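You operate a simulated robot arm through the tools that you are given. There is no shell and no other tool. Be economical: measure what you need, move in short steps, check, and stop when the job is done.

Carry out the task below with a simulated robot arm. There is one attempt and no reset: what you move stays moved.

## Task
Put the wide yellow strap on the top slip board. Put the pleated filter labelled "N-51" from the top of the bagger bench on the lane along the fence and the pleated filter that says "B-73" on the worktop of the feed supplies rack. Take the yellow core cap from the top of the bagger bench and put it on the cage cart top shelf. The order is free. Set down upright: pleated filter.

Only the result counts: the job must be done as asked and must still hold three seconds after the hand-in. Knocking over, shifting, dropping, spilling or breaking anything else fails it. A push-on lid holds only when it is set on centred and level and pressed home; a screw cap is set on level and turned clockwise until tight.

## Robot
A 6-joint arm with a two-finger gripper on a trunk, on a base that drives. Base frame: it is fixed to the floor where the robot stands at the start and does not move with it; the origin is under the middle of the robot, x ahead of it, y to its left, z up; the surface under the hand at the start is at about z = 850. Lengths are in mm, angles in degrees, forces in N, time in s.
It reaches about 718 mm from its shoulder. Its first joint turns from -69.0 to 172.0 degrees. Places, roughly: cage cart top shelf [500, -3600, 1200]; lane along the fence [-2900, 3100, 800]; top slip board [250, 3000, 750]; wide yellow strap (7x7x5 cm) [500, -100, 900]; worktop of the feed supplies rack [300, 1300, 900]. Payload 3 kg.
Tool frame: the origin (TCP) is the grasp point; the fingertips stand 30 mm ahead of it; z points along the fingers, y is the line along which they close. The gripper opens to 96 mm. The gripper's body begins 53 mm behind the TCP.
Orientation is that of the tool frame in the base frame, as [roll, pitch, yaw] about the fixed x, y, z axes, in that order (R = Rz(yaw) Ry(pitch) Rx(roll)). With the fingers straight down and closing along the base's y, the tool's x points along the base's -x, its y along +y and its z along -z.

## Interface
- The arm moves only by the tool drive_tool. Its argument "increments" is a list of rows, each a list of 7 numbers: the finger opening in mm, from 0 to 96, then the shift along the base's x, y, z in units of 300 mm (1.0 is 300 mm), then the turn, a rotation vector about the base's x, y, z in units of 120 degrees (1.0 is 120 degrees). In form: [[fingers, dx, dy, dz, wx, wy, wz], ...]. A call has 1 to 20 rows; each row is the pose to reach, as a shift and turn from the pose commanded when the call began. A call with a number of a shift or a turn outside -1 to 1 is refused whole. Rows are played at 5 a second. More than 50 mm and 8.6 degrees between two rows, or a gripper value outside its range, and nothing of the call is played. Where a pose cannot be reached the arm comes as near as it can. A force on the tool above 40 N (or 10 N above the force at the start of the call, whichever is more), or a blocked arm, ends the call early, and 0.2 s more pass. The fingers move at their own pace (about 153 mm/s each) and stop on an object; they squeeze with about 31 N. The grip force told is the motor's: it shows also when the fingers shut on nothing. Time passes only in rows, and 0.2 s behind the last, so rows that repeat a pose let the fingers close. It gives the time, the measured TCP pose, the force on the tool (base axes), the opening and the grip force at its end, in the units of the frame above (readings bear some noise), with the torque about the TCP (base axes, N m) and any sound that the robot's microphone picked up, and new pictures: "pictures" is both (left out), scene, wrist or none.
- Cameras (640 x 400 px; columns grow to the right, rows downward): "scene" is now at [124.8, -0.8, 1287]; the picture's right is [0.00, -1.00, -0.00], its down [-0.79, 0.00, -0.61] and it looks along [0.61, 0.00, -0.79] (base axes); focal length 214 px, centre (320, 200). "wrist" rides on the gripper at [73, 23, -83] in the tool frame; the picture's right is [-0.29, 0.96, 0.00], its down [-0.66, -0.20, -0.72] and it looks along [-0.69, -0.21, 0.69] (tool axes); focal length 247 px, centre (320, 200). There is no depth. A picture from a camera that has moved, and an enlarged one, comes with that camera's place and axes in the base frame and with its lens.
- slide_trunk(by): slides the trunk up (or, below 0, down) by that many mm; the arm and the scene camera ride with it, the base frame stays. It gives what a move gives, with no picture.
- steer(legs): drives the robot by 1 to 6 legs, each [ahead, left, turn to the left] in mm, mm and degrees, along the robot's own axes; the way and the turn of a leg run together, so that a leg with both is an arc; at most 1500 mm and 180 degrees a leg. The arm and the cameras ride along, it lands a little off, and it stops where it bumps. It gives what a move gives, and a new picture of the scene camera.
- pan_tilt(pan, tilt): turns the head with the scene camera to pan (to the left, within 86 degrees either way) and tilt (down, from -29 to 69), counted from straight ahead of the robot. It gives what a move gives, and a new picture of the scene camera.
- inspect(camera, box): a new picture of the part [left, top, right, bottom] of that camera's present view, enlarged. It takes no simulated time.
- sign_off(): hands the job in; it is judged then, once.

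Work in short steps. Places have to be worked out from the pictures, the camera data and where the tool is seen: move nearer, look again, correct. Check each grasp and each placing, and mend what went wrong. You have 165 turns and 260 pictures in all, those below and enlarged ones among them. Open the gripper and draw the arm clear of the work before you hand the job in, unless the task says otherwise; then end with one line.

The tools are called after ">>>" as a command line: name --pt "numbers of a row" for each row, then --argument value for the rest, lists and objects as JSON in quotes. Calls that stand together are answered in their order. drive_tool: Moves the arm, as the interface text tells. Its arguments: {"type":"object","properties":{"increments":{"type":"array","items":{"type":"array","items":{"type":"number"}}},"pictures":{"type":"string","enum":["both","scene","wrist","none"]}},"required":["increments"]} The other tools are called the same way: slide_trunk (by) slides the trunk up or down; steer (legs) drives the base; pan_tilt (pan, tilt) turns the head that bears the scene camera; inspect (camera, box) takes an enlarged picture of a part of a camera's view; sign_off () hands the job in.

At the start:

```text
time_s: 0.0
tcp_pos: [251.1, -349.3, 1131.1]
tool_rot: [179.9, -0.1, -179.9]
contact_force: [0.1, 0.0, 0.7]
torque: [0.0, 0.0, -0.03]
finger_gap: 95.9
grasp_force: 0.0
trunk travel left (down, up): [-662.0, 278.0]
robot x, y, heading: [2.5, -3.7, 0.2]
head pan, tilt: [0.0, 52.3]
```

scene: 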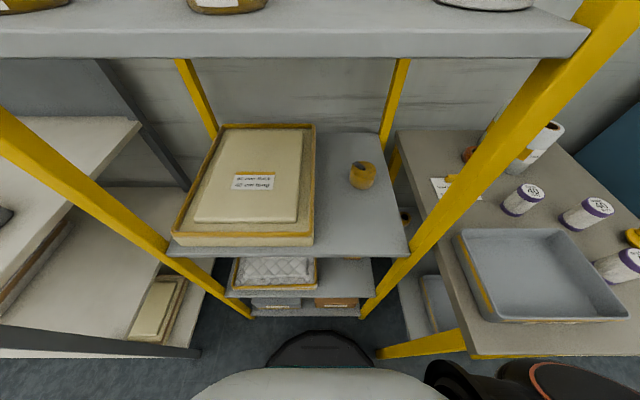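
wrist: 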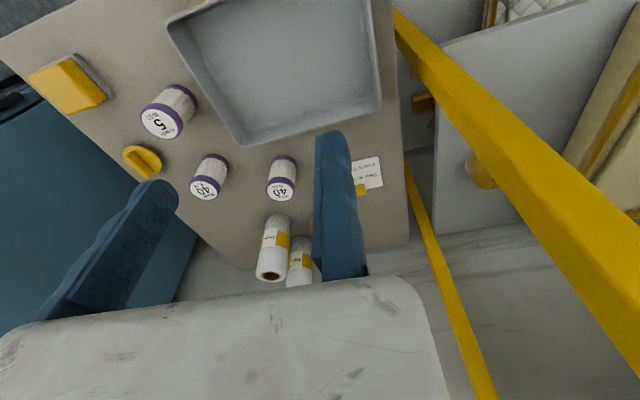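

The first pictures show a yellow strap on the middle shelf ahead and a bench to the right with cylinders, a tray and yellow caps. I'll look closer at these.

>>> inspect --camera "scene" --box '[300, 120, 440, 220]'

>>> pan_tilt --pan -50 --tilt 45

>>> pan_tilt --pan 0 --tilt 10

>>> pan_tilt --pan 60 --tilt 30

```text
4.00 times, centred on (370, 170) of scene
camera zoom: at [124.8, -0.8, 1287.0], right [0.0, -1.0, 0.0], down [-0.79, 0.0, -0.61], along [0.61, 0.0, -0.79], focal length 858 px, centre (120, 320)
```

zoom: 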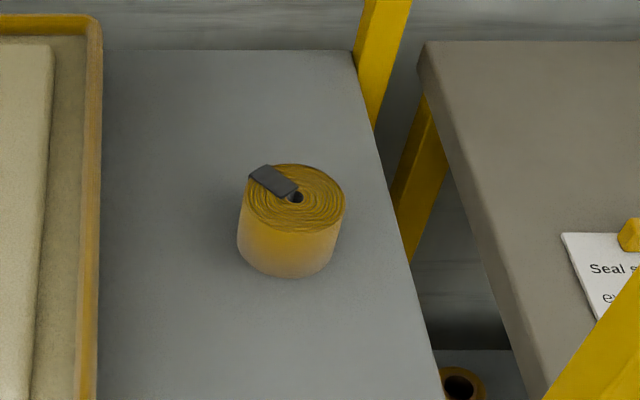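

```text
time_s: 1.2
tcp_pos: [251.0, -350.3, 1131.0]
tool_rot: [180.0, 0.1, -179.9]
contact_force: [-1.0, -0.5, -0.4]
torque: [-0.01, -0.01, 0.0]
finger_gap: 96.2
grasp_force: 0.1
trunk travel left (down, up): [-662.0, 278.0]
robot x, y, heading: [-3.5, -2.2, -0.2]
head pan, tilt: [-50.0, 45.0]
camera scene: at [102.4, -63.0, 1296.9], right [-0.77, -0.64, 0.0], down [-0.46, 0.54, -0.71], along [0.45, -0.54, -0.71], focal length 214 px, centre (320, 200)
```

scene: 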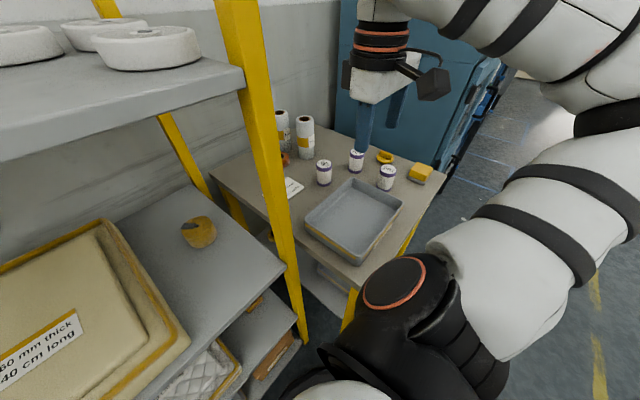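

```text
time_s: 2.4
tcp_pos: [251.2, -350.4, 1131.0]
tool_rot: [180.0, 0.1, -180.0]
contact_force: [0.0, -0.9, -0.5]
torque: [0.01, 0.01, 0.0]
finger_gap: 96.1
grasp_force: 0.1
trunk travel left (down, up): [-662.0, 278.0]
robot x, y, heading: [-0.7, -3.0, 0.1]
head pan, tilt: [0.0, 10.0]
camera scene: at [143.1, -0.9, 1351.9], right [0.0, -1.0, 0.0], down [-0.17, 0.0, -0.98], along [0.98, 0.0, -0.17], focal length 214 px, centre (320, 200)
```

scene: 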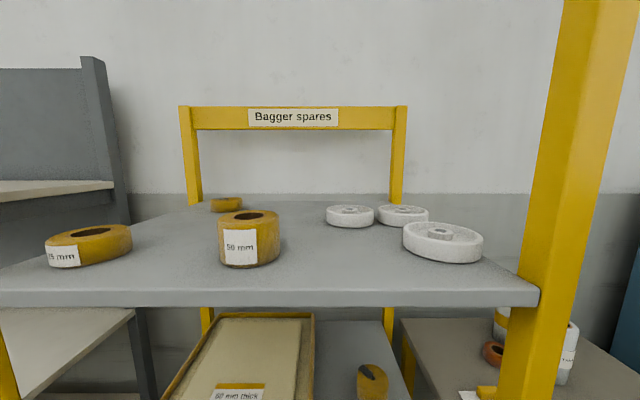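

```text
time_s: 3.7
tcp_pos: [251.3, -350.5, 1131.2]
tool_rot: [-180.0, 0.0, 180.0]
contact_force: [-0.2, 0.6, 0.5]
torque: [-0.01, 0.05, -0.01]
finger_gap: 95.9
grasp_force: 0.0
trunk travel left (down, up): [-662.0, 278.0]
robot x, y, heading: [-1.1, 3.0, -0.0]
head pan, tilt: [60.0, 30.0]
camera scene: at [95.4, 77.5, 1319.6], right [0.87, -0.5, 0.0], down [-0.25, -0.43, -0.87], along [0.43, 0.75, -0.5], focal length 214 px, centre (320, 200)
```

scene: 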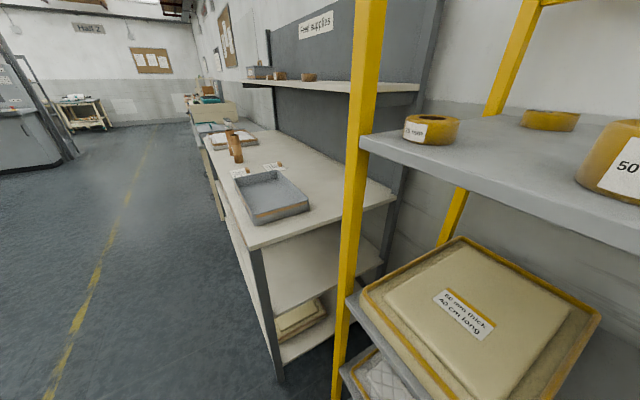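

I'll turn to the bench on the right and read its labels.

>>> pan_tilt --pan -50 --tilt 45

>>> inspect --camera "scene" --box '[250, 90, 450, 215]'

>>> inspect --camera "wrist" --box '[120, 50, 400, 290]'

```text
time_s: 5.5
tcp_pos: [251.4, -350.2, 1130.7]
tool_rot: [180.0, 0.1, -179.9]
contact_force: [-0.4, -1.8, 0.7]
torque: [-0.01, -0.02, 0.01]
finger_gap: 95.7
grasp_force: 0.1
trunk travel left (down, up): [-662.0, 278.0]
robot x, y, heading: [-3.4, -0.4, -0.1]
head pan, tilt: [-50.0, 45.0]
camera scene: at [102.4, -63.0, 1297.0], right [-0.77, -0.64, 0.0], down [-0.45, 0.54, -0.71], along [0.45, -0.54, -0.71], focal length 214 px, centre (320, 200)
```

scene: 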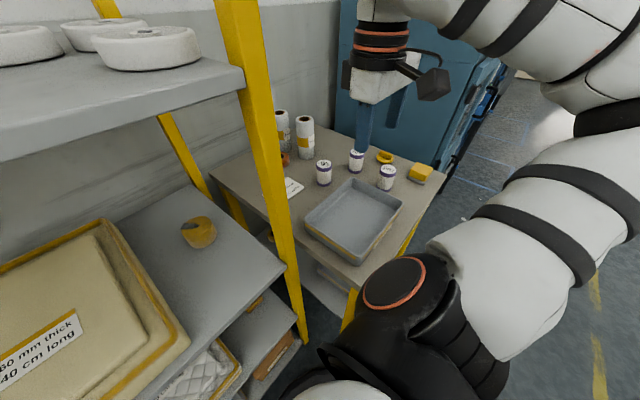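

```text
3.20 times, centred on (350, 152) of scene
camera zoom: at [102.4, -63.0, 1297.0], right [-0.77, -0.64, 0.0], down [-0.45, 0.54, -0.71], along [0.45, -0.54, -0.71], focal length 686 px, centre (224, 352)
```

zoom: 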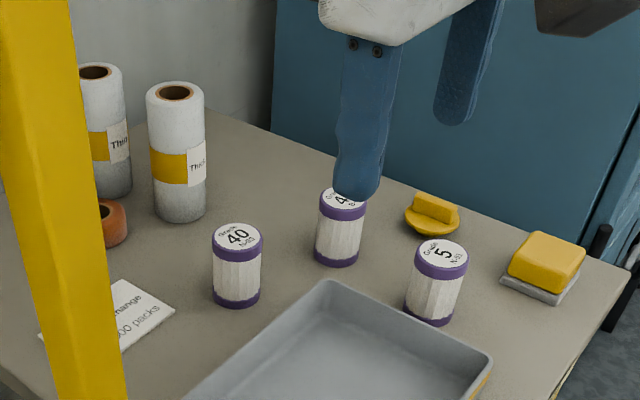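

```text
1.67 times, centred on (260, 170) of wrist
camera zoom: at [178.0, -327.4, 1214.5], right [0.29, 0.96, 0.0], down [0.66, -0.2, 0.72], along [0.69, -0.21, -0.69], focal length 412 px, centre (420, 250)
```

zoom: 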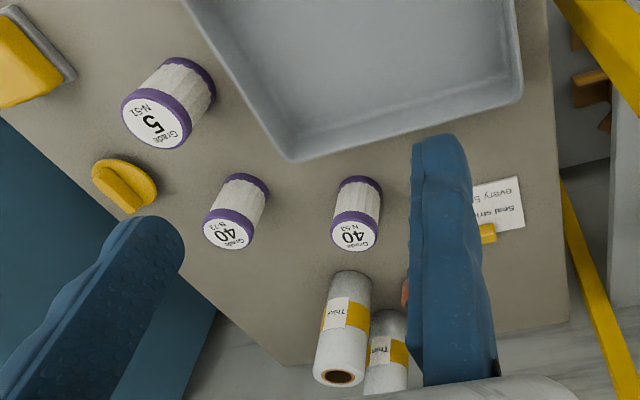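

The three pleated filters carry labels on their tops, so I'll zoom in on each.

>>> inspect --camera "wrist" --box '[125, 75, 215, 145]'

>>> inspect --camera "wrist" --box '[180, 150, 310, 215]'

>>> inspect --camera "scene" --box '[365, 155, 415, 190]'

```text
5.71 times, centred on (170, 110) of wrist
camera zoom: at [178.0, -327.4, 1214.5], right [0.29, 0.96, 0.0], down [0.66, -0.2, 0.72], along [0.69, -0.21, -0.69], focal length 1411 px, centre (1177, 714)
```

zoom: 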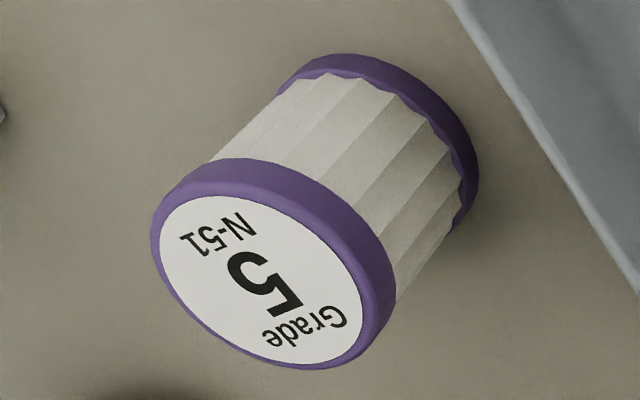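

```text
4.92 times, centred on (245, 182) of wrist
camera zoom: at [178.0, -327.4, 1214.5], right [0.29, 0.96, 0.0], down [0.66, -0.2, 0.72], along [0.69, -0.21, -0.69], focal length 1216 px, centre (689, 286)
```

zoom: 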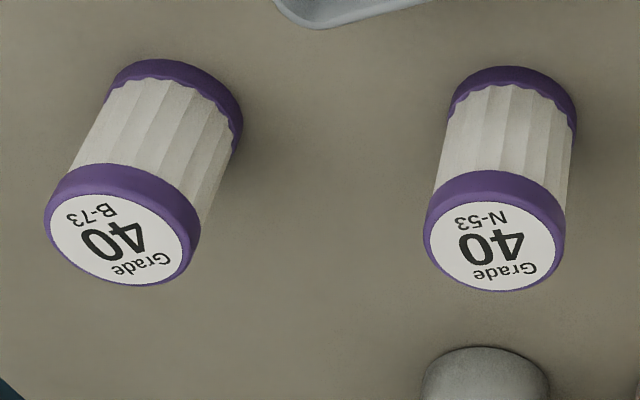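

```text
11.43 times, centred on (390, 172) of scene
camera zoom: at [102.4, -63.0, 1297.0], right [-0.77, -0.64, 0.0], down [-0.45, 0.54, -0.71], along [0.45, -0.54, -0.71], focal length 2451 px, centre (-480, 514)
```

zoom: 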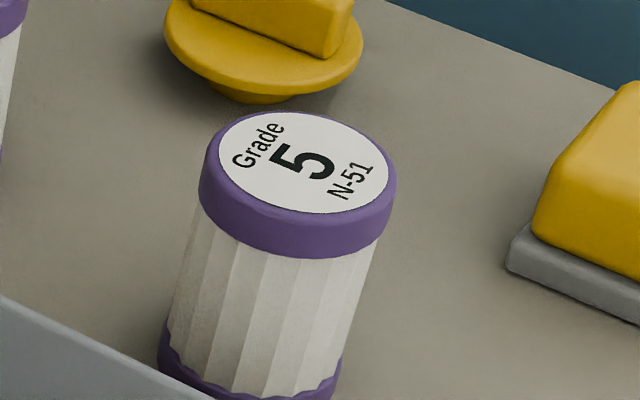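

N-51 stands near (275,-582), B-73 near (395,-592) and the cap near (340,-700), with the bench top at about z 850. I'll drive right by 250 mm so the hand is over the bench.

>>> steer --legs '[[0, -250, 0]]'

>>> drive_tool --pt "96 0 0 0 0 0 0" --pictures "wrist"

```text
time_s: 6.7
tcp_pos: [234.9, -434.2, 1129.0]
tool_rot: [179.8, 0.0, 179.2]
contact_force: [-0.7, -0.2, -0.5]
torque: [0.06, -0.03, -0.02]
finger_gap: 95.8
grasp_force: 0.0
trunk travel left (down, up): [-662.0, 278.0]
robot x, y, heading: [-12.7, -80.8, -1.0]
head pan, tilt: [-50.0, 45.0]
stopped in leg 1: the robot was blocked; the commanded pose is now the measured one
camera scene: at [90.8, -145.5, 1296.7], right [-0.78, -0.63, 0.0], down [-0.45, 0.55, -0.71], along [0.45, -0.55, -0.71], focal length 214 px, centre (320, 200)
```

scene: 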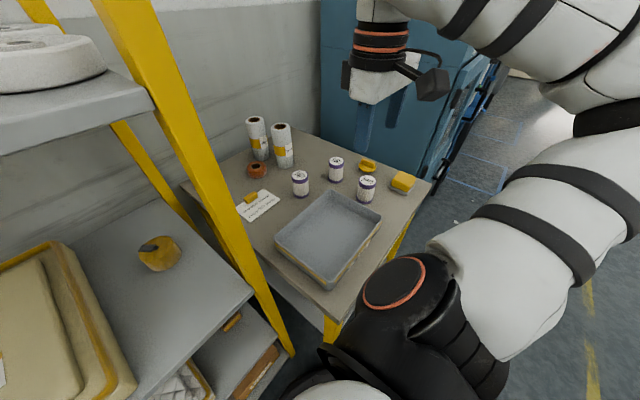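

```text
time_s: 7.1
tcp_pos: [235.1, -431.4, 1130.7]
tool_rot: [180.0, -0.1, 179.1]
contact_force: [0.4, 0.3, -0.3]
torque: [0.0, 0.04, 0.02]
finger_gap: 95.9
grasp_force: 0.1
trunk travel left (down, up): [-662.0, 278.0]
robot x, y, heading: [-14.8, -74.8, -1.1]
head pan, tilt: [-50.0, 45.0]
camera wrist: at [164.1, -406.7, 1213.9], right [0.31, 0.95, 0.0], down [0.66, -0.21, 0.72], along [0.69, -0.22, -0.69], focal length 247 px, centre (320, 200)
```

wrist: 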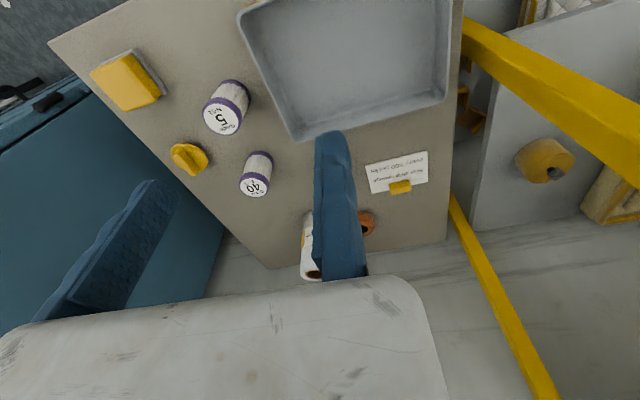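

The base bumped the bench, whose front edge is nearer than the rack's. I'll back off, then go right.

>>> steer --legs '[[-130, 0, 1], [0, -230, 0]]'

>>> drive_tool --pt "96 0 0 0 0 0 0" --pictures "wrist"

```text
time_s: 9.7
tcp_pos: [110.6, -652.5, 1131.3]
tool_rot: [180.0, 0.0, 179.9]
contact_force: [-0.7, -0.3, -0.5]
torque: [0.02, -0.02, 0.02]
finger_gap: 96.1
grasp_force: 0.0
trunk travel left (down, up): [-662.0, 278.0]
robot x, y, heading: [-142.2, -304.6, -0.2]
head pan, tilt: [-50.0, 45.0]
camera scene: at [-37.8, -365.7, 1297.0], right [-0.77, -0.64, 0.0], down [-0.45, 0.54, -0.71], along [0.45, -0.54, -0.71], focal length 214 px, centre (320, 200)
```

scene: 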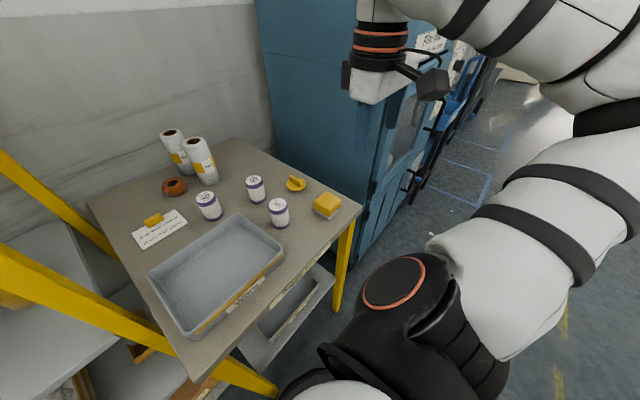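

```text
time_s: 10.1
tcp_pos: [111.1, -652.7, 1131.3]
tool_rot: [-180.0, 0.0, 179.8]
contact_force: [0.1, 0.5, 0.8]
torque: [-0.01, 0.03, 0.01]
finger_gap: 95.9
grasp_force: 0.0
trunk travel left (down, up): [-662.0, 278.0]
robot x, y, heading: [-140.8, -300.8, -0.1]
head pan, tilt: [-50.0, 45.0]
camera wrist: at [37.7, -629.4, 1214.4], right [0.29, 0.96, 0.0], down [0.66, -0.2, 0.72], along [0.69, -0.21, -0.69], focal length 247 px, centre (320, 200)
```

wrist: 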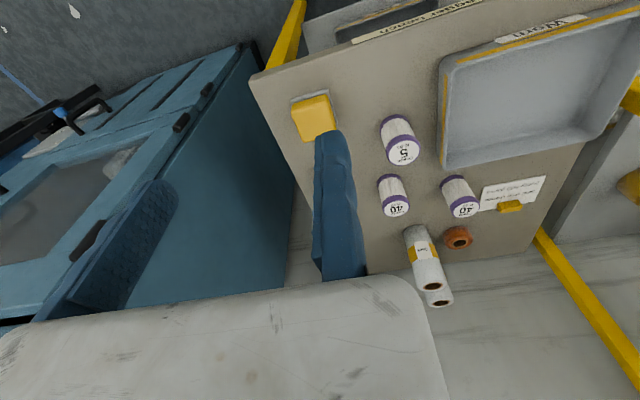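

The cap is still at about (338,-705). I'll zoom in to see how its grip bar lies and how near the cabinet side is.

>>> inspect --camera "scene" --box '[230, 150, 350, 230]'

```text
5.00 times, centred on (290, 190) of scene
camera zoom: at [-37.9, -365.0, 1297.0], right [-0.77, -0.64, 0.0], down [-0.45, 0.54, -0.71], along [0.45, -0.54, -0.71], focal length 1072 px, centre (470, 250)
```

zoom: 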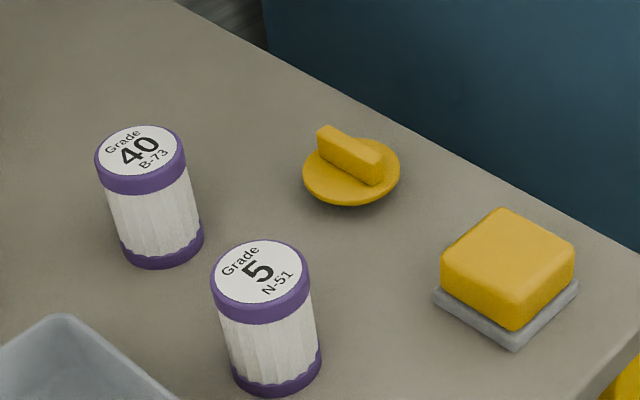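

The grip bar runs along base x at about y=-698, centre (332,-698), so the present yaw suits it. I'll move above it.

>>> drive_tool --pt "96 0.15 -0.03 0 0 0 0" --pt "96 0.3 -0.06 0 0 0 0" --pt "96 0.45 -0.09 0 0 0 0" --pt "70 0.6 -0.12 -0.05 0 0 0" --pt "60 0.73 -0.15 -0.18 0 0 0" --pt "60 0.73 -0.15 -0.33 0 0 0" --pt "60 0.73 -0.15 -0.4 0 0 0"

```text
refused: row 5 steps farther than a row can; nothing moved
```

One step was too long, so I'll split it.

>>> drive_tool --pt "96 0.15 -0.03 0 0 0 0" --pt "96 0.3 -0.06 0 0 0 0" --pt "96 0.45 -0.09 0 0 0 0" --pt "70 0.6 -0.12 -0.05 0 0 0" --pt "60 0.73 -0.15 -0.13 0 0 0" --pt "60 0.73 -0.15 -0.26 0 0 0" --pt "60 0.73 -0.15 -0.4 0 0 0"

```text
time_s: 11.7
tcp_pos: [305.1, -711.2, 1004.0]
tool_rot: [179.8, 0.1, -180.0]
contact_force: [0.1, 0.2, -0.8]
torque: [0.02, 0.01, -0.03]
finger_gap: 60.1
grasp_force: 0.0
out of reach, approached as far as the arm can: row 3, 4, 5, 6, 7
trunk travel left (down, up): [-662.0, 278.0]
robot x, y, heading: [-137.7, -303.9, -0.3]
head pan, tilt: [-50.0, 45.0]
camera scene: at [-36.2, -366.1, 1296.8], right [-0.77, -0.64, 0.0], down [-0.45, 0.54, -0.71], along [0.45, -0.54, -0.71], focal length 214 px, centre (320, 200)
camera wrist: at [233.2, -688.4, 1086.5], right [0.29, 0.96, 0.0], down [0.66, -0.2, 0.72], along [0.69, -0.21, -0.69], focal length 247 px, centre (320, 200)
```

scene: 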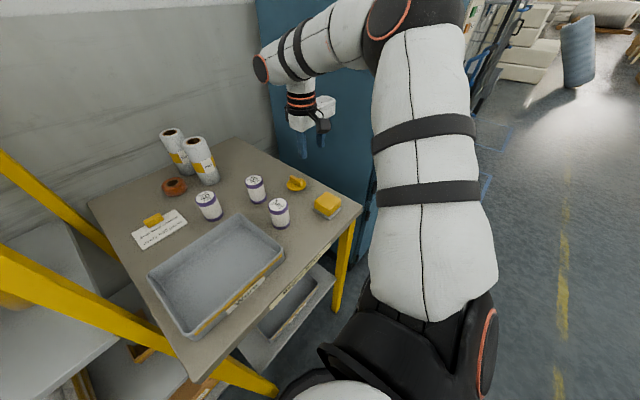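
wrist: 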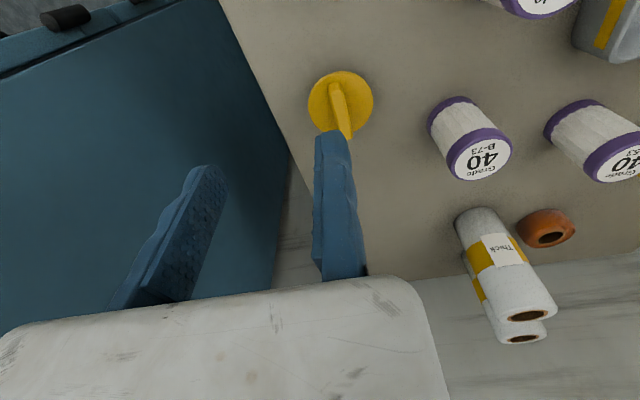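

The arm is at its reach limit at (305,-711); the bar is centred at about (334,-701). I'll pull the hand left and up, then drive right to bring the shoulder nearer.

>>> drive_tool --pt "60 -0.1 0.05 0.1 0 0 0" --pt "60 -0.15 0.2 0.1 0 0 0" --pt "60 -0.15 0.36 0.1 0 0 0" --pt "60 -0.15 0.5 0.1 0 0 0" --pt "60 -0.15 0.65 0.1 0 0 0" --pictures "none"

>>> steer --legs '[[0, -200, 0]]'

```text
time_s: 12.9
tcp_pos: [200.1, -596.2, 1015.4]
tool_rot: [179.9, 0.1, -180.0]
contact_force: [0.2, -0.5, -0.8]
torque: [0.01, 0.01, 0.02]
finger_gap: 60.0
grasp_force: 0.1
out of reach, approached as far as the arm can: row 2, 3, 4, 5
trunk travel left (down, up): [-662.0, 278.0]
robot x, y, heading: [-137.9, -303.9, 0.0]
head pan, tilt: [-50.0, 45.0]
```

```text
time_s: 14.5
tcp_pos: [202.2, -796.5, 1014.7]
tool_rot: [179.9, 0.1, -180.0]
contact_force: [-0.6, -0.3, 0.6]
torque: [0.03, 0.02, -0.01]
finger_gap: 60.2
grasp_force: 0.1
trunk travel left (down, up): [-662.0, 278.0]
robot x, y, heading: [-143.4, -503.6, -0.1]
head pan, tilt: [-50.0, 45.0]
camera scene: at [-37.8, -565.9, 1296.9], right [-0.77, -0.64, 0.0], down [-0.46, 0.54, -0.71], along [0.46, -0.54, -0.71], focal length 214 px, centre (320, 200)
```

scene: 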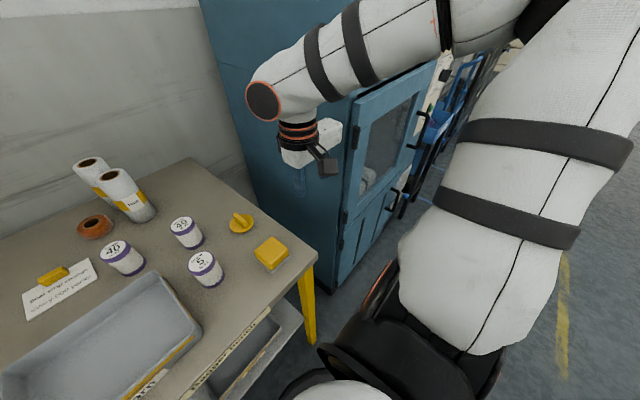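

I'll swing the hand left over the bench front and toward the cap in small steps.

>>> drive_tool --pt "60 -0.02 0.1 0.05 0 0 0" --pt "60 0.0 0.2 0.05 0 0 0" --pt "60 0.05 0.32 0.05 0 0 0" --pt "60 0.15 0.32 0.05 0 0 0" --pt "60 0.3 0.32 0.05 0 0 0" --pt "60 0.44 0.32 0.0 0 0 0"

```text
time_s: 15.9
tcp_pos: [236.8, -813.9, 991.4]
tool_rot: [179.8, 0.1, -179.9]
contact_force: [0.2, 0.4, -0.1]
torque: [-0.02, 0.01, -0.02]
finger_gap: 59.9
grasp_force: 0.1
out of reach, approached as far as the arm can: row 1, 2, 3, 4, 5, 6
trunk travel left (down, up): [-662.0, 278.0]
robot x, y, heading: [-139.5, -501.9, 0.1]
head pan, tilt: [-50.0, 45.0]
camera scene: at [-36.7, -566.0, 1296.9], right [-0.77, -0.64, 0.0], down [-0.46, 0.54, -0.71], along [0.45, -0.54, -0.71], focal length 214 px, centre (320, 200)
camera wrist: at [163.8, -791.5, 1074.5], right [0.29, 0.96, 0.0], down [0.66, -0.2, 0.72], along [0.69, -0.21, -0.69], focal length 247 px, centre (320, 200)
```

scene: 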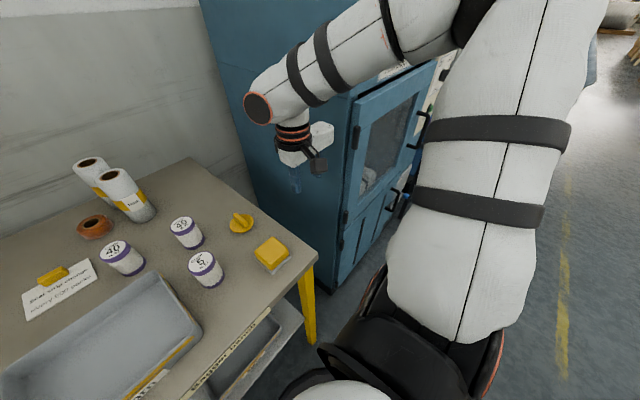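
wrist: 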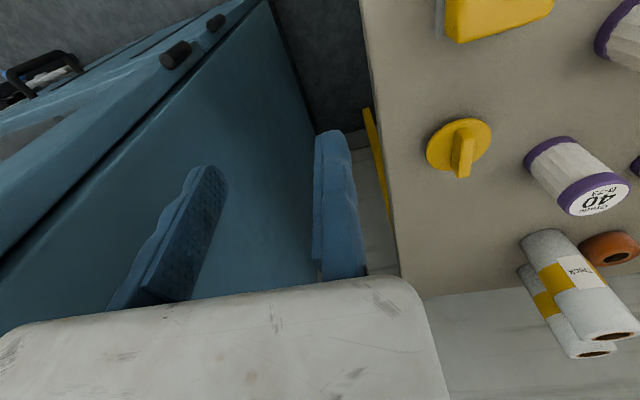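

The arm resists going left in this pose, probably because of a joint limit. I'll back the base away into open space and test how yaw affects it.

>>> steer --legs '[[-350, 0, 0]]'

>>> drive_tool --pt "60 0 0.05 0.1 0 0 0.06" --pt "60 0 0.1 0.2 0 0 0.12" --pt "60 0 0.2 0.3 0 0 0.18" --pt "60 0 0.3 0.3 0 0 0.24" --pt "60 0 0.4 0.3 0 0 0.3"

```text
time_s: 18.2
tcp_pos: [-114.4, -812.4, 992.0]
tool_rot: [179.8, 0.3, -179.6]
contact_force: [-0.4, 0.5, 0.1]
torque: [0.01, 0.0, 0.02]
finger_gap: 59.8
grasp_force: 0.1
trunk travel left (down, up): [-662.0, 278.0]
robot x, y, heading: [-490.5, -500.0, 0.6]
head pan, tilt: [-50.0, 45.0]
camera scene: at [-389.5, -566.4, 1297.0], right [-0.76, -0.65, 0.0], down [-0.46, 0.54, -0.71], along [0.46, -0.54, -0.71], focal length 214 px, centre (320, 200)
```

scene: 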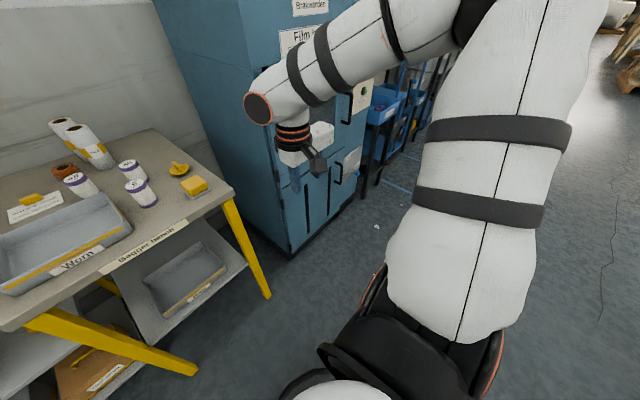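

```text
time_s: 19.4
tcp_pos: [-178.3, -791.9, 1059.6]
tool_rot: [179.8, 0.1, -148.6]
contact_force: [-0.1, -1.1, 0.3]
torque: [0.02, -0.02, 0.02]
finger_gap: 59.9
grasp_force: 0.0
out of reach, approached as far as the arm can: row 1, 2, 3, 4, 5
trunk travel left (down, up): [-662.0, 278.0]
robot x, y, heading: [-492.3, -505.1, 0.1]
head pan, tilt: [-50.0, 45.0]
camera scene: at [-388.6, -566.5, 1296.9], right [-0.76, -0.65, 0.0], down [-0.46, 0.54, -0.71], along [0.46, -0.54, -0.71], focal length 214 px, centre (320, 200)
camera wrist: at [-252.6, -811.8, 1142.0], right [-0.25, 0.97, 0.0], down [0.67, 0.17, 0.72], along [0.7, 0.18, -0.69], focal length 247 px, centre (320, 200)
```

scene: 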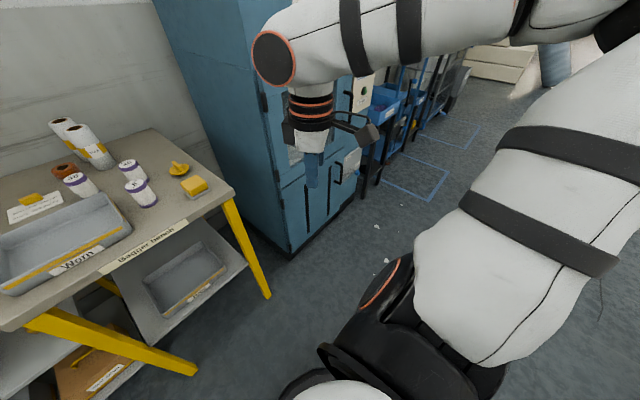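
wrist: 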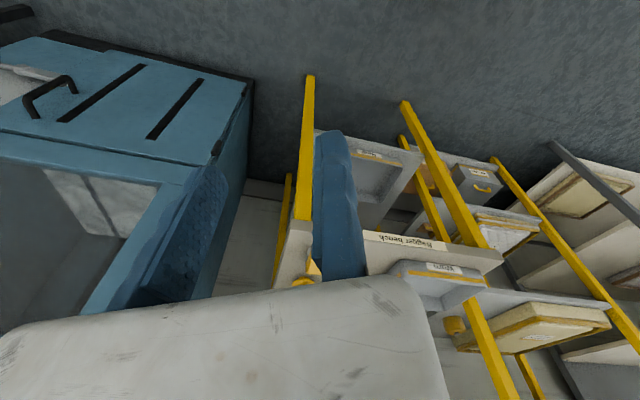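

Position, not yaw, is what's limited. The arm seems to run into its first joint's limit when the wrist is above the shoulder, so I'll raise the trunk to let the arm work downward, then test again.

>>> slide_trunk --by 270

>>> drive_tool --pt "60 0 0 -0.15 0 0 -0.06" --pt "60 0 0 -0.3 0 0 -0.12" --pt "60 0 0 -0.45 0 0 -0.18" --pt "60 0 0 -0.6 0 0 -0.24" --pt "60 0 0.15 -0.6 0 0 -0.26" --pt "60 0 0.3 -0.6 0 0 -0.26"

```text
time_s: 22.1
tcp_pos: [-180.3, -792.2, 1329.1]
tool_rot: [179.9, 0.1, -148.6]
contact_force: [-0.1, -0.1, -0.3]
torque: [-0.02, -0.01, -0.01]
finger_gap: 60.0
grasp_force: 0.0
trunk travel left (down, up): [-932.0, 8.0]
robot x, y, heading: [-492.5, -504.3, 0.5]
head pan, tilt: [-50.0, 45.0]
```

```text
time_s: 23.5
tcp_pos: [-161.3, -733.6, 1142.5]
tool_rot: [179.8, 0.1, -179.9]
contact_force: [0.2, 0.5, 0.2]
torque: [-0.06, 0.0, -0.02]
finger_gap: 59.7
grasp_force: 0.0
out of reach, approached as far as the arm can: row 2, 3, 4, 5, 6
trunk travel left (down, up): [-932.0, 8.0]
robot x, y, heading: [-490.1, -507.0, 0.5]
head pan, tilt: [-50.0, 45.0]
camera scene: at [-388.2, -561.6, 1567.0], right [-0.76, -0.65, 0.0], down [-0.46, 0.54, -0.71], along [0.46, -0.54, -0.71], focal length 214 px, centre (320, 200)
camera wrist: at [-234.6, -711.2, 1226.3], right [0.29, 0.96, 0.0], down [0.66, -0.2, 0.72], along [0.69, -0.21, -0.69], focal length 247 px, centre (320, 200)
```

scene: 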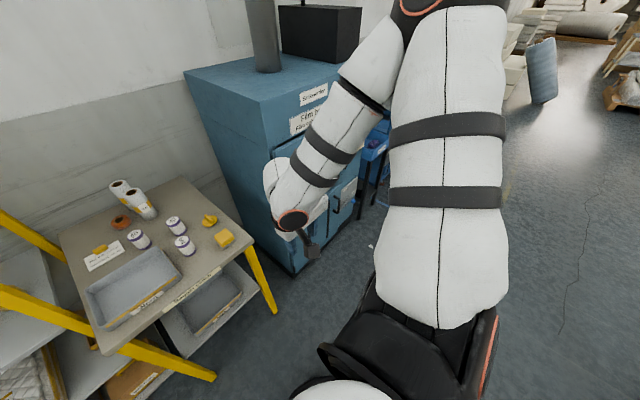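
wrist: 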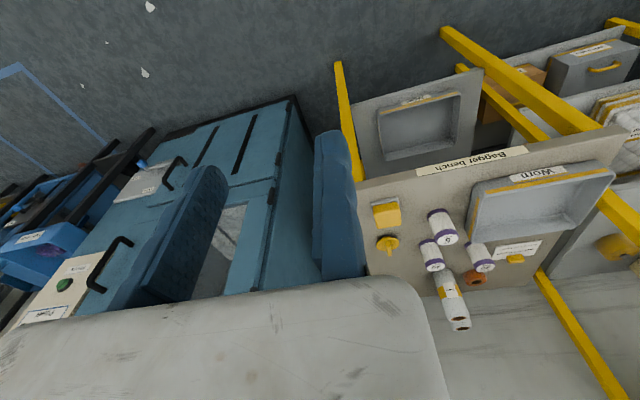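

I want to know whether "out of reach" is only lag, so I'll hold the commanded pose a few rows and watch whether the TCP converges to (-180,-702,1149).

>>> drive_tool --pt "60 0 0 0 0 0 0" --pt "60 0 0 0 0 0 0" --pt "60 0 0 0 0 0 0" --pt "60 0 0 0 0 0 0" --pictures "none"

>>> drive_tool --pt "60 0.1 0 0 0 0 0" --pt "60 0.2 0 0 0 0 0" --pt "60 0.3 0 0 0 0 0" --pt "60 0.4 0 0 0 0 0" --pt "60 0.4 0 0 0 0 0" --pt "60 0.4 0 0 0 0 0" --pictures "none"

```text
time_s: 24.5
tcp_pos: [-161.0, -737.8, 1142.6]
tool_rot: [179.8, 0.2, -180.0]
contact_force: [0.1, 0.1, 0.3]
torque: [-0.01, -0.01, -0.02]
finger_gap: 59.9
grasp_force: 0.1
trunk travel left (down, up): [-932.0, 8.0]
robot x, y, heading: [-492.1, -502.6, 0.4]
head pan, tilt: [-50.0, 45.0]
```

```text
time_s: 25.9
tcp_pos: [-110.7, -785.5, 1132.3]
tool_rot: [179.8, 0.3, -179.9]
contact_force: [0.7, -0.4, 0.0]
torque: [0.02, -0.02, -0.02]
finger_gap: 60.5
grasp_force: 0.1
out of reach, approached as far as the arm can: row 1, 2, 3, 4, 5, 6
trunk travel left (down, up): [-932.0, 8.0]
robot x, y, heading: [-491.8, -502.5, 0.2]
head pan, tilt: [-50.0, 45.0]
```

The boundary runs along a line about -45° from a shoulder axis near (95,0), with the free side to the robot's right. I'll test the reach to the right side in open space.

>>> drive_tool --pt "60 -0.12 -0.08 0 0 0 0" --pt "60 -0.24 -0.16 0 0 0 0" --pt "60 -0.36 -0.24 0 0 0 0" --pt "60 -0.48 -0.32 0 0 0 0" --pt "60 -0.6 -0.4 0 0 0 0" --pt "60 -0.72 -0.48 0 0 0 0" --pt "60 -0.84 -0.56 0 0 0 0" --pt "60 -0.94 -0.64 0 0 0 0" --pt "60 -0.94 -0.64 -0.1 0 0 0"

```text
time_s: 27.9
tcp_pos: [-145.3, -815.2, 1135.0]
tool_rot: [179.8, 0.1, -179.9]
contact_force: [-0.4, 0.1, -0.7]
torque: [0.03, 0.01, 0.01]
finger_gap: 60.3
grasp_force: 0.0
out of reach, approached as far as the arm can: row 1, 2, 3, 4, 5, 6, 7, 8, 9
trunk travel left (down, up): [-932.0, 8.0]
robot x, y, heading: [-495.0, -503.6, 0.1]
head pan, tilt: [-50.0, 45.0]
camera scene: at [-389.1, -567.3, 1566.9], right [-0.76, -0.65, 0.0], down [-0.46, 0.54, -0.71], along [0.46, -0.54, -0.71], focal length 214 px, centre (320, 200)
camera wrist: at [-218.2, -791.5, 1218.6], right [0.29, 0.96, 0.0], down [0.66, -0.2, 0.72], along [0.69, -0.21, -0.69], focal length 247 px, centre (320, 200)
```

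scene: 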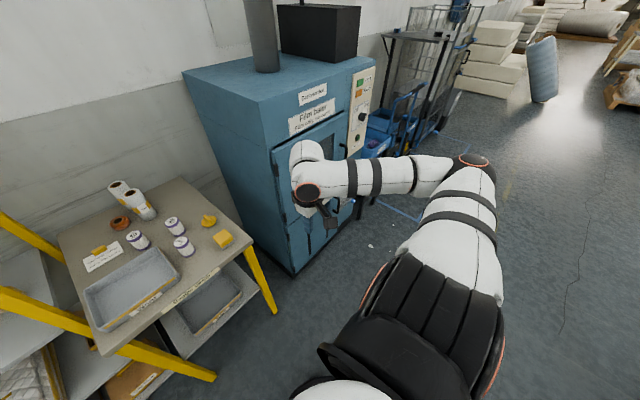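
wrist: 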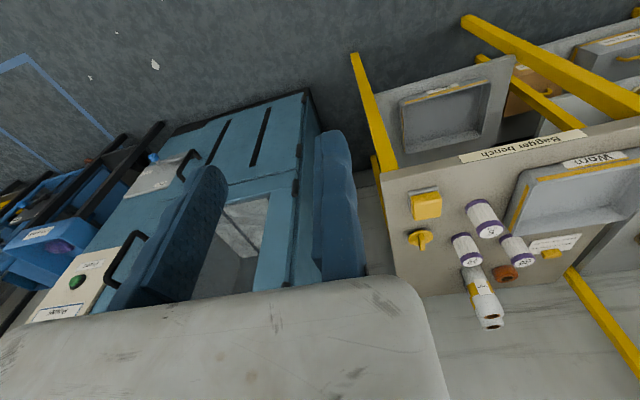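

The arm's geometry isn't what I assumed. I'll look straight at the shoulder to understand it.

>>> pan_tilt --pan -30 --tilt 69

>>> pan_tilt --pan -86 --tilt 60

```text
time_s: 28.8
tcp_pos: [-146.3, -813.6, 1135.4]
tool_rot: [179.8, 0.2, -179.9]
contact_force: [-0.5, -1.1, 0.0]
torque: [-0.04, 0.0, 0.0]
finger_gap: 59.9
grasp_force: 0.0
trunk travel left (down, up): [-932.0, 8.0]
robot x, y, heading: [-494.4, -506.9, 0.7]
head pan, tilt: [-30.0, 68.8]
camera scene: at [-393.4, -532.1, 1538.2], right [-0.5, -0.87, 0.0], down [-0.81, 0.46, -0.36], along [0.32, -0.18, -0.93], focal length 214 px, centre (320, 200)
```

scene: 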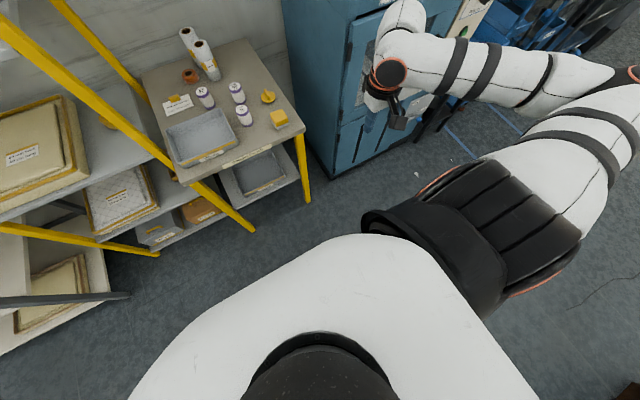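

```text
time_s: 30.1
tcp_pos: [-144.0, -813.1, 1135.8]
tool_rot: [179.8, 0.2, -179.9]
contact_force: [-0.1, 0.2, -0.3]
torque: [0.01, -0.02, 0.0]
finger_gap: 60.0
grasp_force: 0.1
trunk travel left (down, up): [-932.0, 8.0]
robot x, y, heading: [-490.7, -504.9, 0.2]
head pan, tilt: [-85.9, 60.0]
camera scene: at [-436.7, -570.9, 1547.5], right [-1.0, -0.08, 0.0], down [-0.07, 0.86, -0.5], along [0.04, -0.5, -0.87], focal length 214 px, centre (320, 200)
```

scene: 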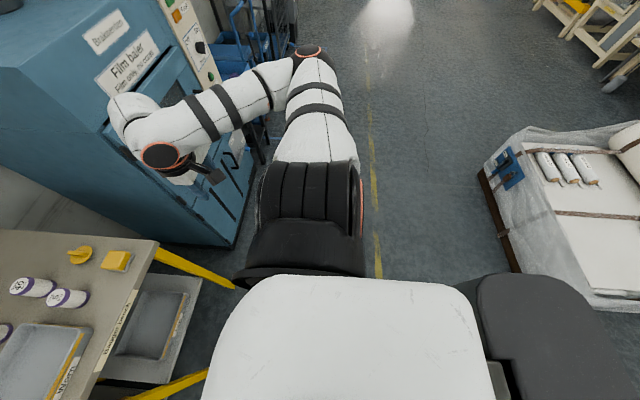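

The arm is mounted like a right arm on the trunk's side, with the shoulder now at about z 1260. Reaching downward should suit it better, so I'll test lowering the hand in the open and then moving it inward.

>>> drive_tool --pt "60 0 0 -0.1 0 0 0" --pt "60 0 0 -0.2 0 0 0" --pt "60 0 0 -0.3 0 0 0" --pt "60 0 0 -0.4 0 0 0" --pt "60 0 0 -0.5 0 0 0" --pt "60 0 0 -0.6 0 0 0" --pt "60 0 0 -0.6 0 0 0" --pictures "scene"

>>> drive_tool --pt "60 0 0.1 0 0 0 0" --pt "60 0 0.2 0 0 0 0" --pt "60 0 0.3 0 0 0 0" --pt "60 0 0.4 0 0 0 0" --pt "60 0 0.5 0 0 0 0" --pt "60 0 0.5 0 0 0 0" --pictures "scene"

```text
time_s: 31.7
tcp_pos: [-145.1, -810.1, 952.1]
tool_rot: [179.8, 0.2, -179.8]
contact_force: [-0.5, 0.5, -0.2]
torque: [0.01, 0.0, 0.03]
finger_gap: 60.0
grasp_force: 0.0
trunk travel left (down, up): [-932.0, 8.0]
robot x, y, heading: [-492.6, -504.1, 0.3]
head pan, tilt: [-85.9, 60.0]
camera scene: at [-436.9, -571.0, 1547.5], right [-1.0, -0.08, 0.0], down [-0.07, 0.86, -0.5], along [0.04, -0.5, -0.87], focal length 214 px, centre (320, 200)
```

scene: 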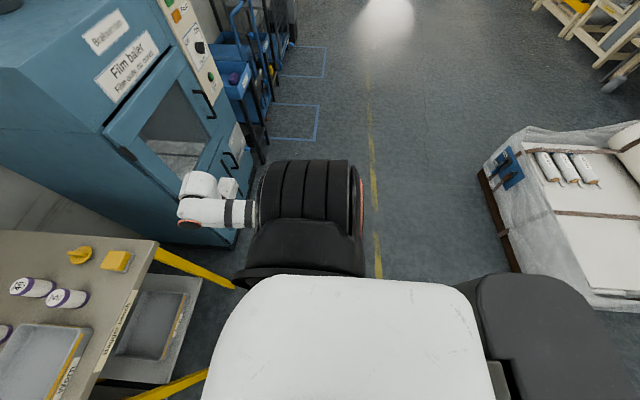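

```text
time_s: 33.3
tcp_pos: [-144.9, -693.5, 952.2]
tool_rot: [-175.3, 0.3, -179.7]
contact_force: [0.4, 0.2, -0.3]
torque: [-0.01, -0.02, -0.01]
finger_gap: 60.1
grasp_force: 0.0
trunk travel left (down, up): [-932.0, 8.0]
robot x, y, heading: [-492.5, -502.1, 0.4]
head pan, tilt: [-85.9, 60.0]
stopped in row 6: the arm was blocked; the commanded pose is now the measured one
camera scene: at [-436.8, -569.9, 1547.5], right [-1.0, -0.08, 0.0], down [-0.07, 0.86, -0.5], along [0.04, -0.5, -0.87], focal length 214 px, centre (320, 200)
```

scene: 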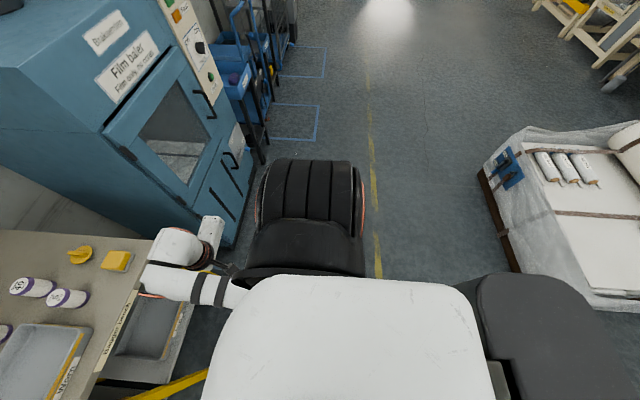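

Now the arm hangs naturally, elbow down, and follows commands; the last block was the forearm meeting the trunk. I'll go back right a little and test the forward reach.

>>> drive_tool --pt "60 0 -0.15 0 -0.04 0 0" --pt "60 0.05 -0.25 0 -0.04 0 0" --pt "60 0.2 -0.25 0 -0.04 0 0" --pt "60 0.35 -0.25 0 -0.04 0 0" --pt "60 0.5 -0.25 0 -0.04 0 0" --pt "60 0.6 -0.25 0 -0.04 0 0" --pt "60 0.6 -0.25 0 -0.04 0 0" --pictures "scene"

```text
time_s: 34.9
tcp_pos: [34.1, -767.3, 952.9]
tool_rot: [-170.9, 0.2, -179.7]
contact_force: [-0.9, 0.1, 0.5]
torque: [0.03, 0.0, -0.04]
finger_gap: 59.9
grasp_force: 0.1
trunk travel left (down, up): [-932.0, 8.0]
robot x, y, heading: [-493.8, -503.2, 0.4]
head pan, tilt: [-85.9, 60.0]
camera scene: at [-437.9, -571.3, 1547.5], right [-1.0, -0.08, 0.0], down [-0.07, 0.86, -0.5], along [0.04, -0.5, -0.87], focal length 214 px, centre (320, 200)
```

scene: 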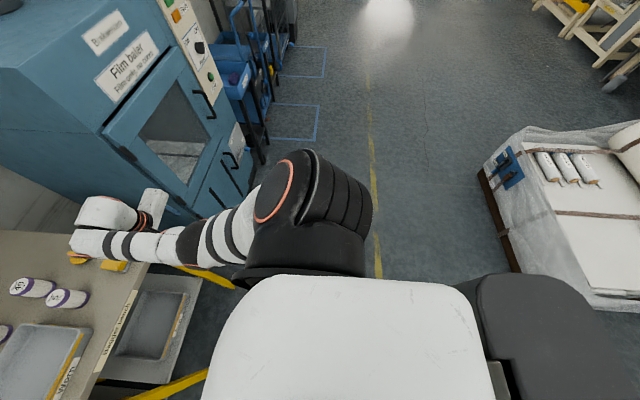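

Forward reach is good. I'll straighten the tool, raise it to about z 1060 and pull back, then drive to about (-140,-430).

>>> drive_tool --pt "60 -0.1 0 0.1 0.04 0 0" --pt "60 -0.2 0 0.2 0.075 0 0" --pt "60 -0.33 0 0.3 0.075 0 0" --pt "60 -0.4 0 0.36 0.075 0 0" --pt "60 -0.4 0 0.36 0.075 0 0" --pictures "none"

>>> pan_tilt --pan -40 --tilt 50

>>> steer --legs '[[0, 75, 0], [350, 0, 0]]'

>>> inspect --camera "wrist" --box '[0, 0, 640, 400]'

```text
time_s: 36.1
tcp_pos: [-63.5, -774.2, 1017.4]
tool_rot: [-179.8, 0.2, -179.6]
contact_force: [-0.4, -0.5, -0.2]
torque: [0.02, 0.01, 0.03]
finger_gap: 60.0
grasp_force: 0.1
out of reach, approached as far as the arm can: row 3, 4, 5
trunk travel left (down, up): [-932.0, 8.0]
robot x, y, heading: [-490.1, -503.9, 0.3]
head pan, tilt: [-85.9, 60.0]
```

```text
time_s: 37.2
tcp_pos: [-62.8, -773.5, 1015.9]
tool_rot: [-179.9, 0.3, -179.7]
contact_force: [-0.2, 1.1, -0.4]
torque: [0.03, -0.03, -0.02]
finger_gap: 60.2
grasp_force: 0.1
trunk travel left (down, up): [-932.0, 8.0]
robot x, y, heading: [-488.4, -502.8, 0.2]
head pan, tilt: [-40.0, 50.0]
camera scene: at [-382.7, -553.6, 1560.0], right [-0.64, -0.77, 0.0], down [-0.59, 0.49, -0.64], along [0.49, -0.41, -0.77], focal length 214 px, centre (320, 200)
```

scene: 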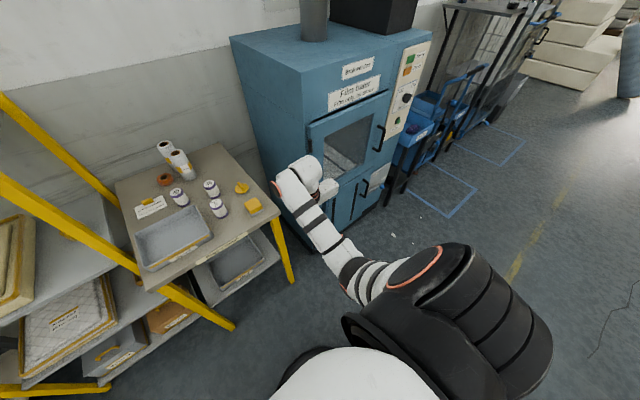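

```text
time_s: 40.1
tcp_pos: [292.9, -694.0, 1016.3]
tool_rot: [-179.8, 0.3, -179.4]
contact_force: [-0.3, -0.8, 0.2]
torque: [0.03, 0.02, 0.0]
finger_gap: 60.0
grasp_force: 0.1
trunk travel left (down, up): [-932.0, 8.0]
robot x, y, heading: [-140.7, -424.9, 0.6]
head pan, tilt: [-40.0, 50.0]
camera scene: at [-28.8, -475.8, 1560.1], right [-0.63, -0.77, 0.0], down [-0.59, 0.49, -0.64], along [0.5, -0.41, -0.77], focal length 214 px, centre (320, 200)
```

scene: 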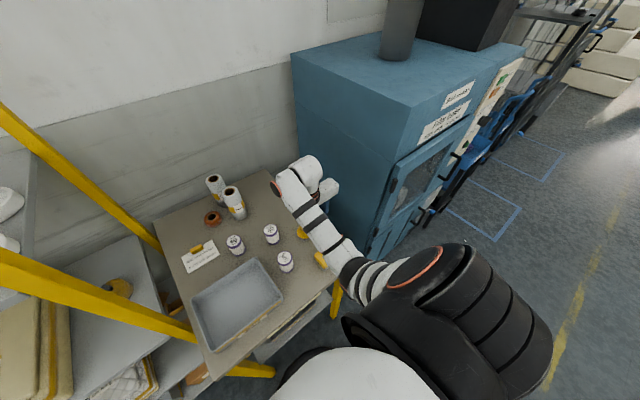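

```text
1.00 times, centred on (320, 200) of wrist (not enlarged: the box is as wide or as high as the picture)
camera zoom: at [219.3, -671.7, 1099.1], right [0.28, 0.96, 0.0], down [0.66, -0.19, 0.73], along [0.7, -0.21, -0.69], focal length 247 px, centre (320, 200)
```

zoom: 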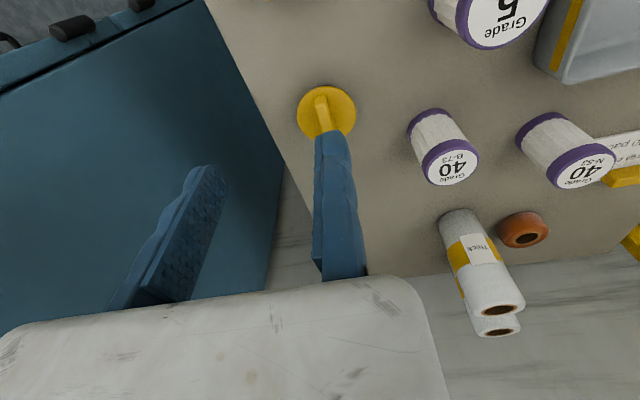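

The hand is at (293,-694,1016) and the bar at about (333,-700). I'll move over it and down to about z 950.

>>> drive_tool --pt "60 0.07 -0.01 -0.05 0 0 0" --pt "60 0.13 -0.02 -0.14 0 0 0" --pt "60 0.13 -0.02 -0.22 0 0 0" --pt "60 0.13 -0.02 -0.22 0 0 0"

```text
time_s: 41.1
tcp_pos: [330.3, -700.8, 950.1]
tool_rot: [-179.8, 0.1, -179.4]
contact_force: [-0.4, 1.0, 0.3]
torque: [0.01, 0.0, 0.03]
finger_gap: 60.1
grasp_force: 0.0
trunk travel left (down, up): [-932.0, 8.0]
robot x, y, heading: [-136.7, -428.6, 0.5]
head pan, tilt: [-40.0, 50.0]
camera scene: at [-27.9, -475.8, 1560.1], right [-0.63, -0.77, 0.0], down [-0.59, 0.49, -0.64], along [0.5, -0.41, -0.77], focal length 214 px, centre (320, 200)
camera wrist: at [258.1, -677.6, 1032.1], right [0.28, 0.96, 0.0], down [0.66, -0.19, 0.73], along [0.7, -0.21, -0.69], focal length 247 px, centre (320, 200)
```

scene: 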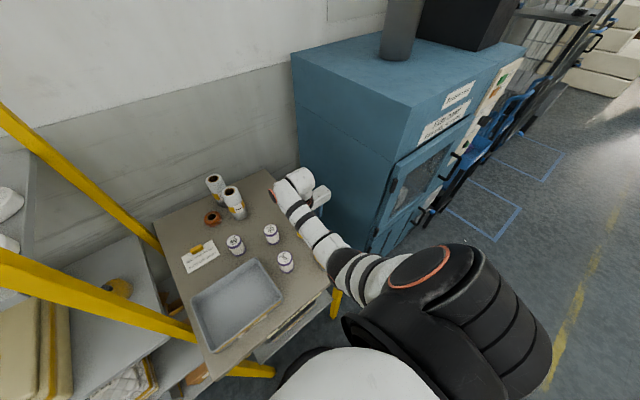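
wrist: 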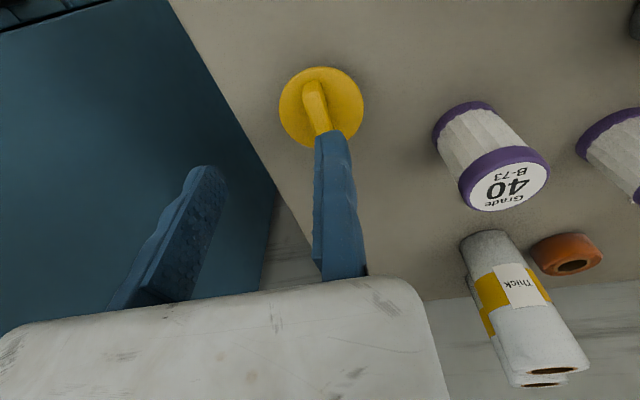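

The bar lies between the fingers. I'll lower to about z 903 with a look before closing.

>>> drive_tool --pt "60 0.01 0 -0.08 0 0 0" --pt "60 0.01 0 -0.155 0 0 0" --pt "60 0.01 0 -0.155 0 0 0" --pictures "wrist"

```text
time_s: 41.7
tcp_pos: [337.0, -699.2, 919.0]
tool_rot: [-179.4, 0.6, -179.4]
contact_force: [-7.3, 2.2, 17.3]
torque: [0.09, 0.44, -0.01]
finger_gap: 59.9
grasp_force: 0.1
trunk travel left (down, up): [-932.0, 8.0]
robot x, y, heading: [-139.7, -429.7, 0.8]
head pan, tilt: [-40.0, 50.0]
stopped in row 2: the force on the tool passed its limit at 55 N (the readings are from after the stop); the commanded pose is now the measured one
camera wrist: at [261.8, -676.7, 1001.0], right [0.28, 0.96, 0.0], down [0.65, -0.19, 0.73], along [0.7, -0.21, -0.68], focal length 247 px, centre (320, 200)
```

wrist: 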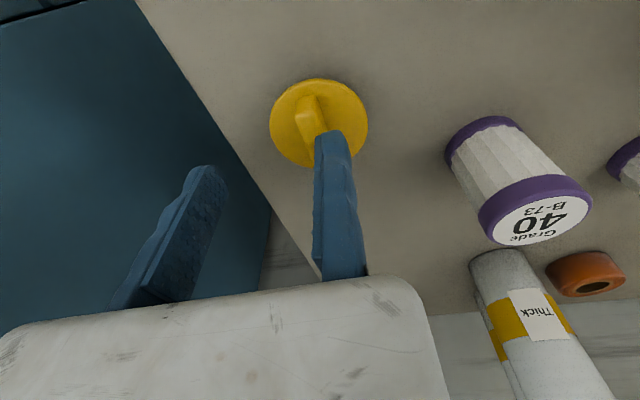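

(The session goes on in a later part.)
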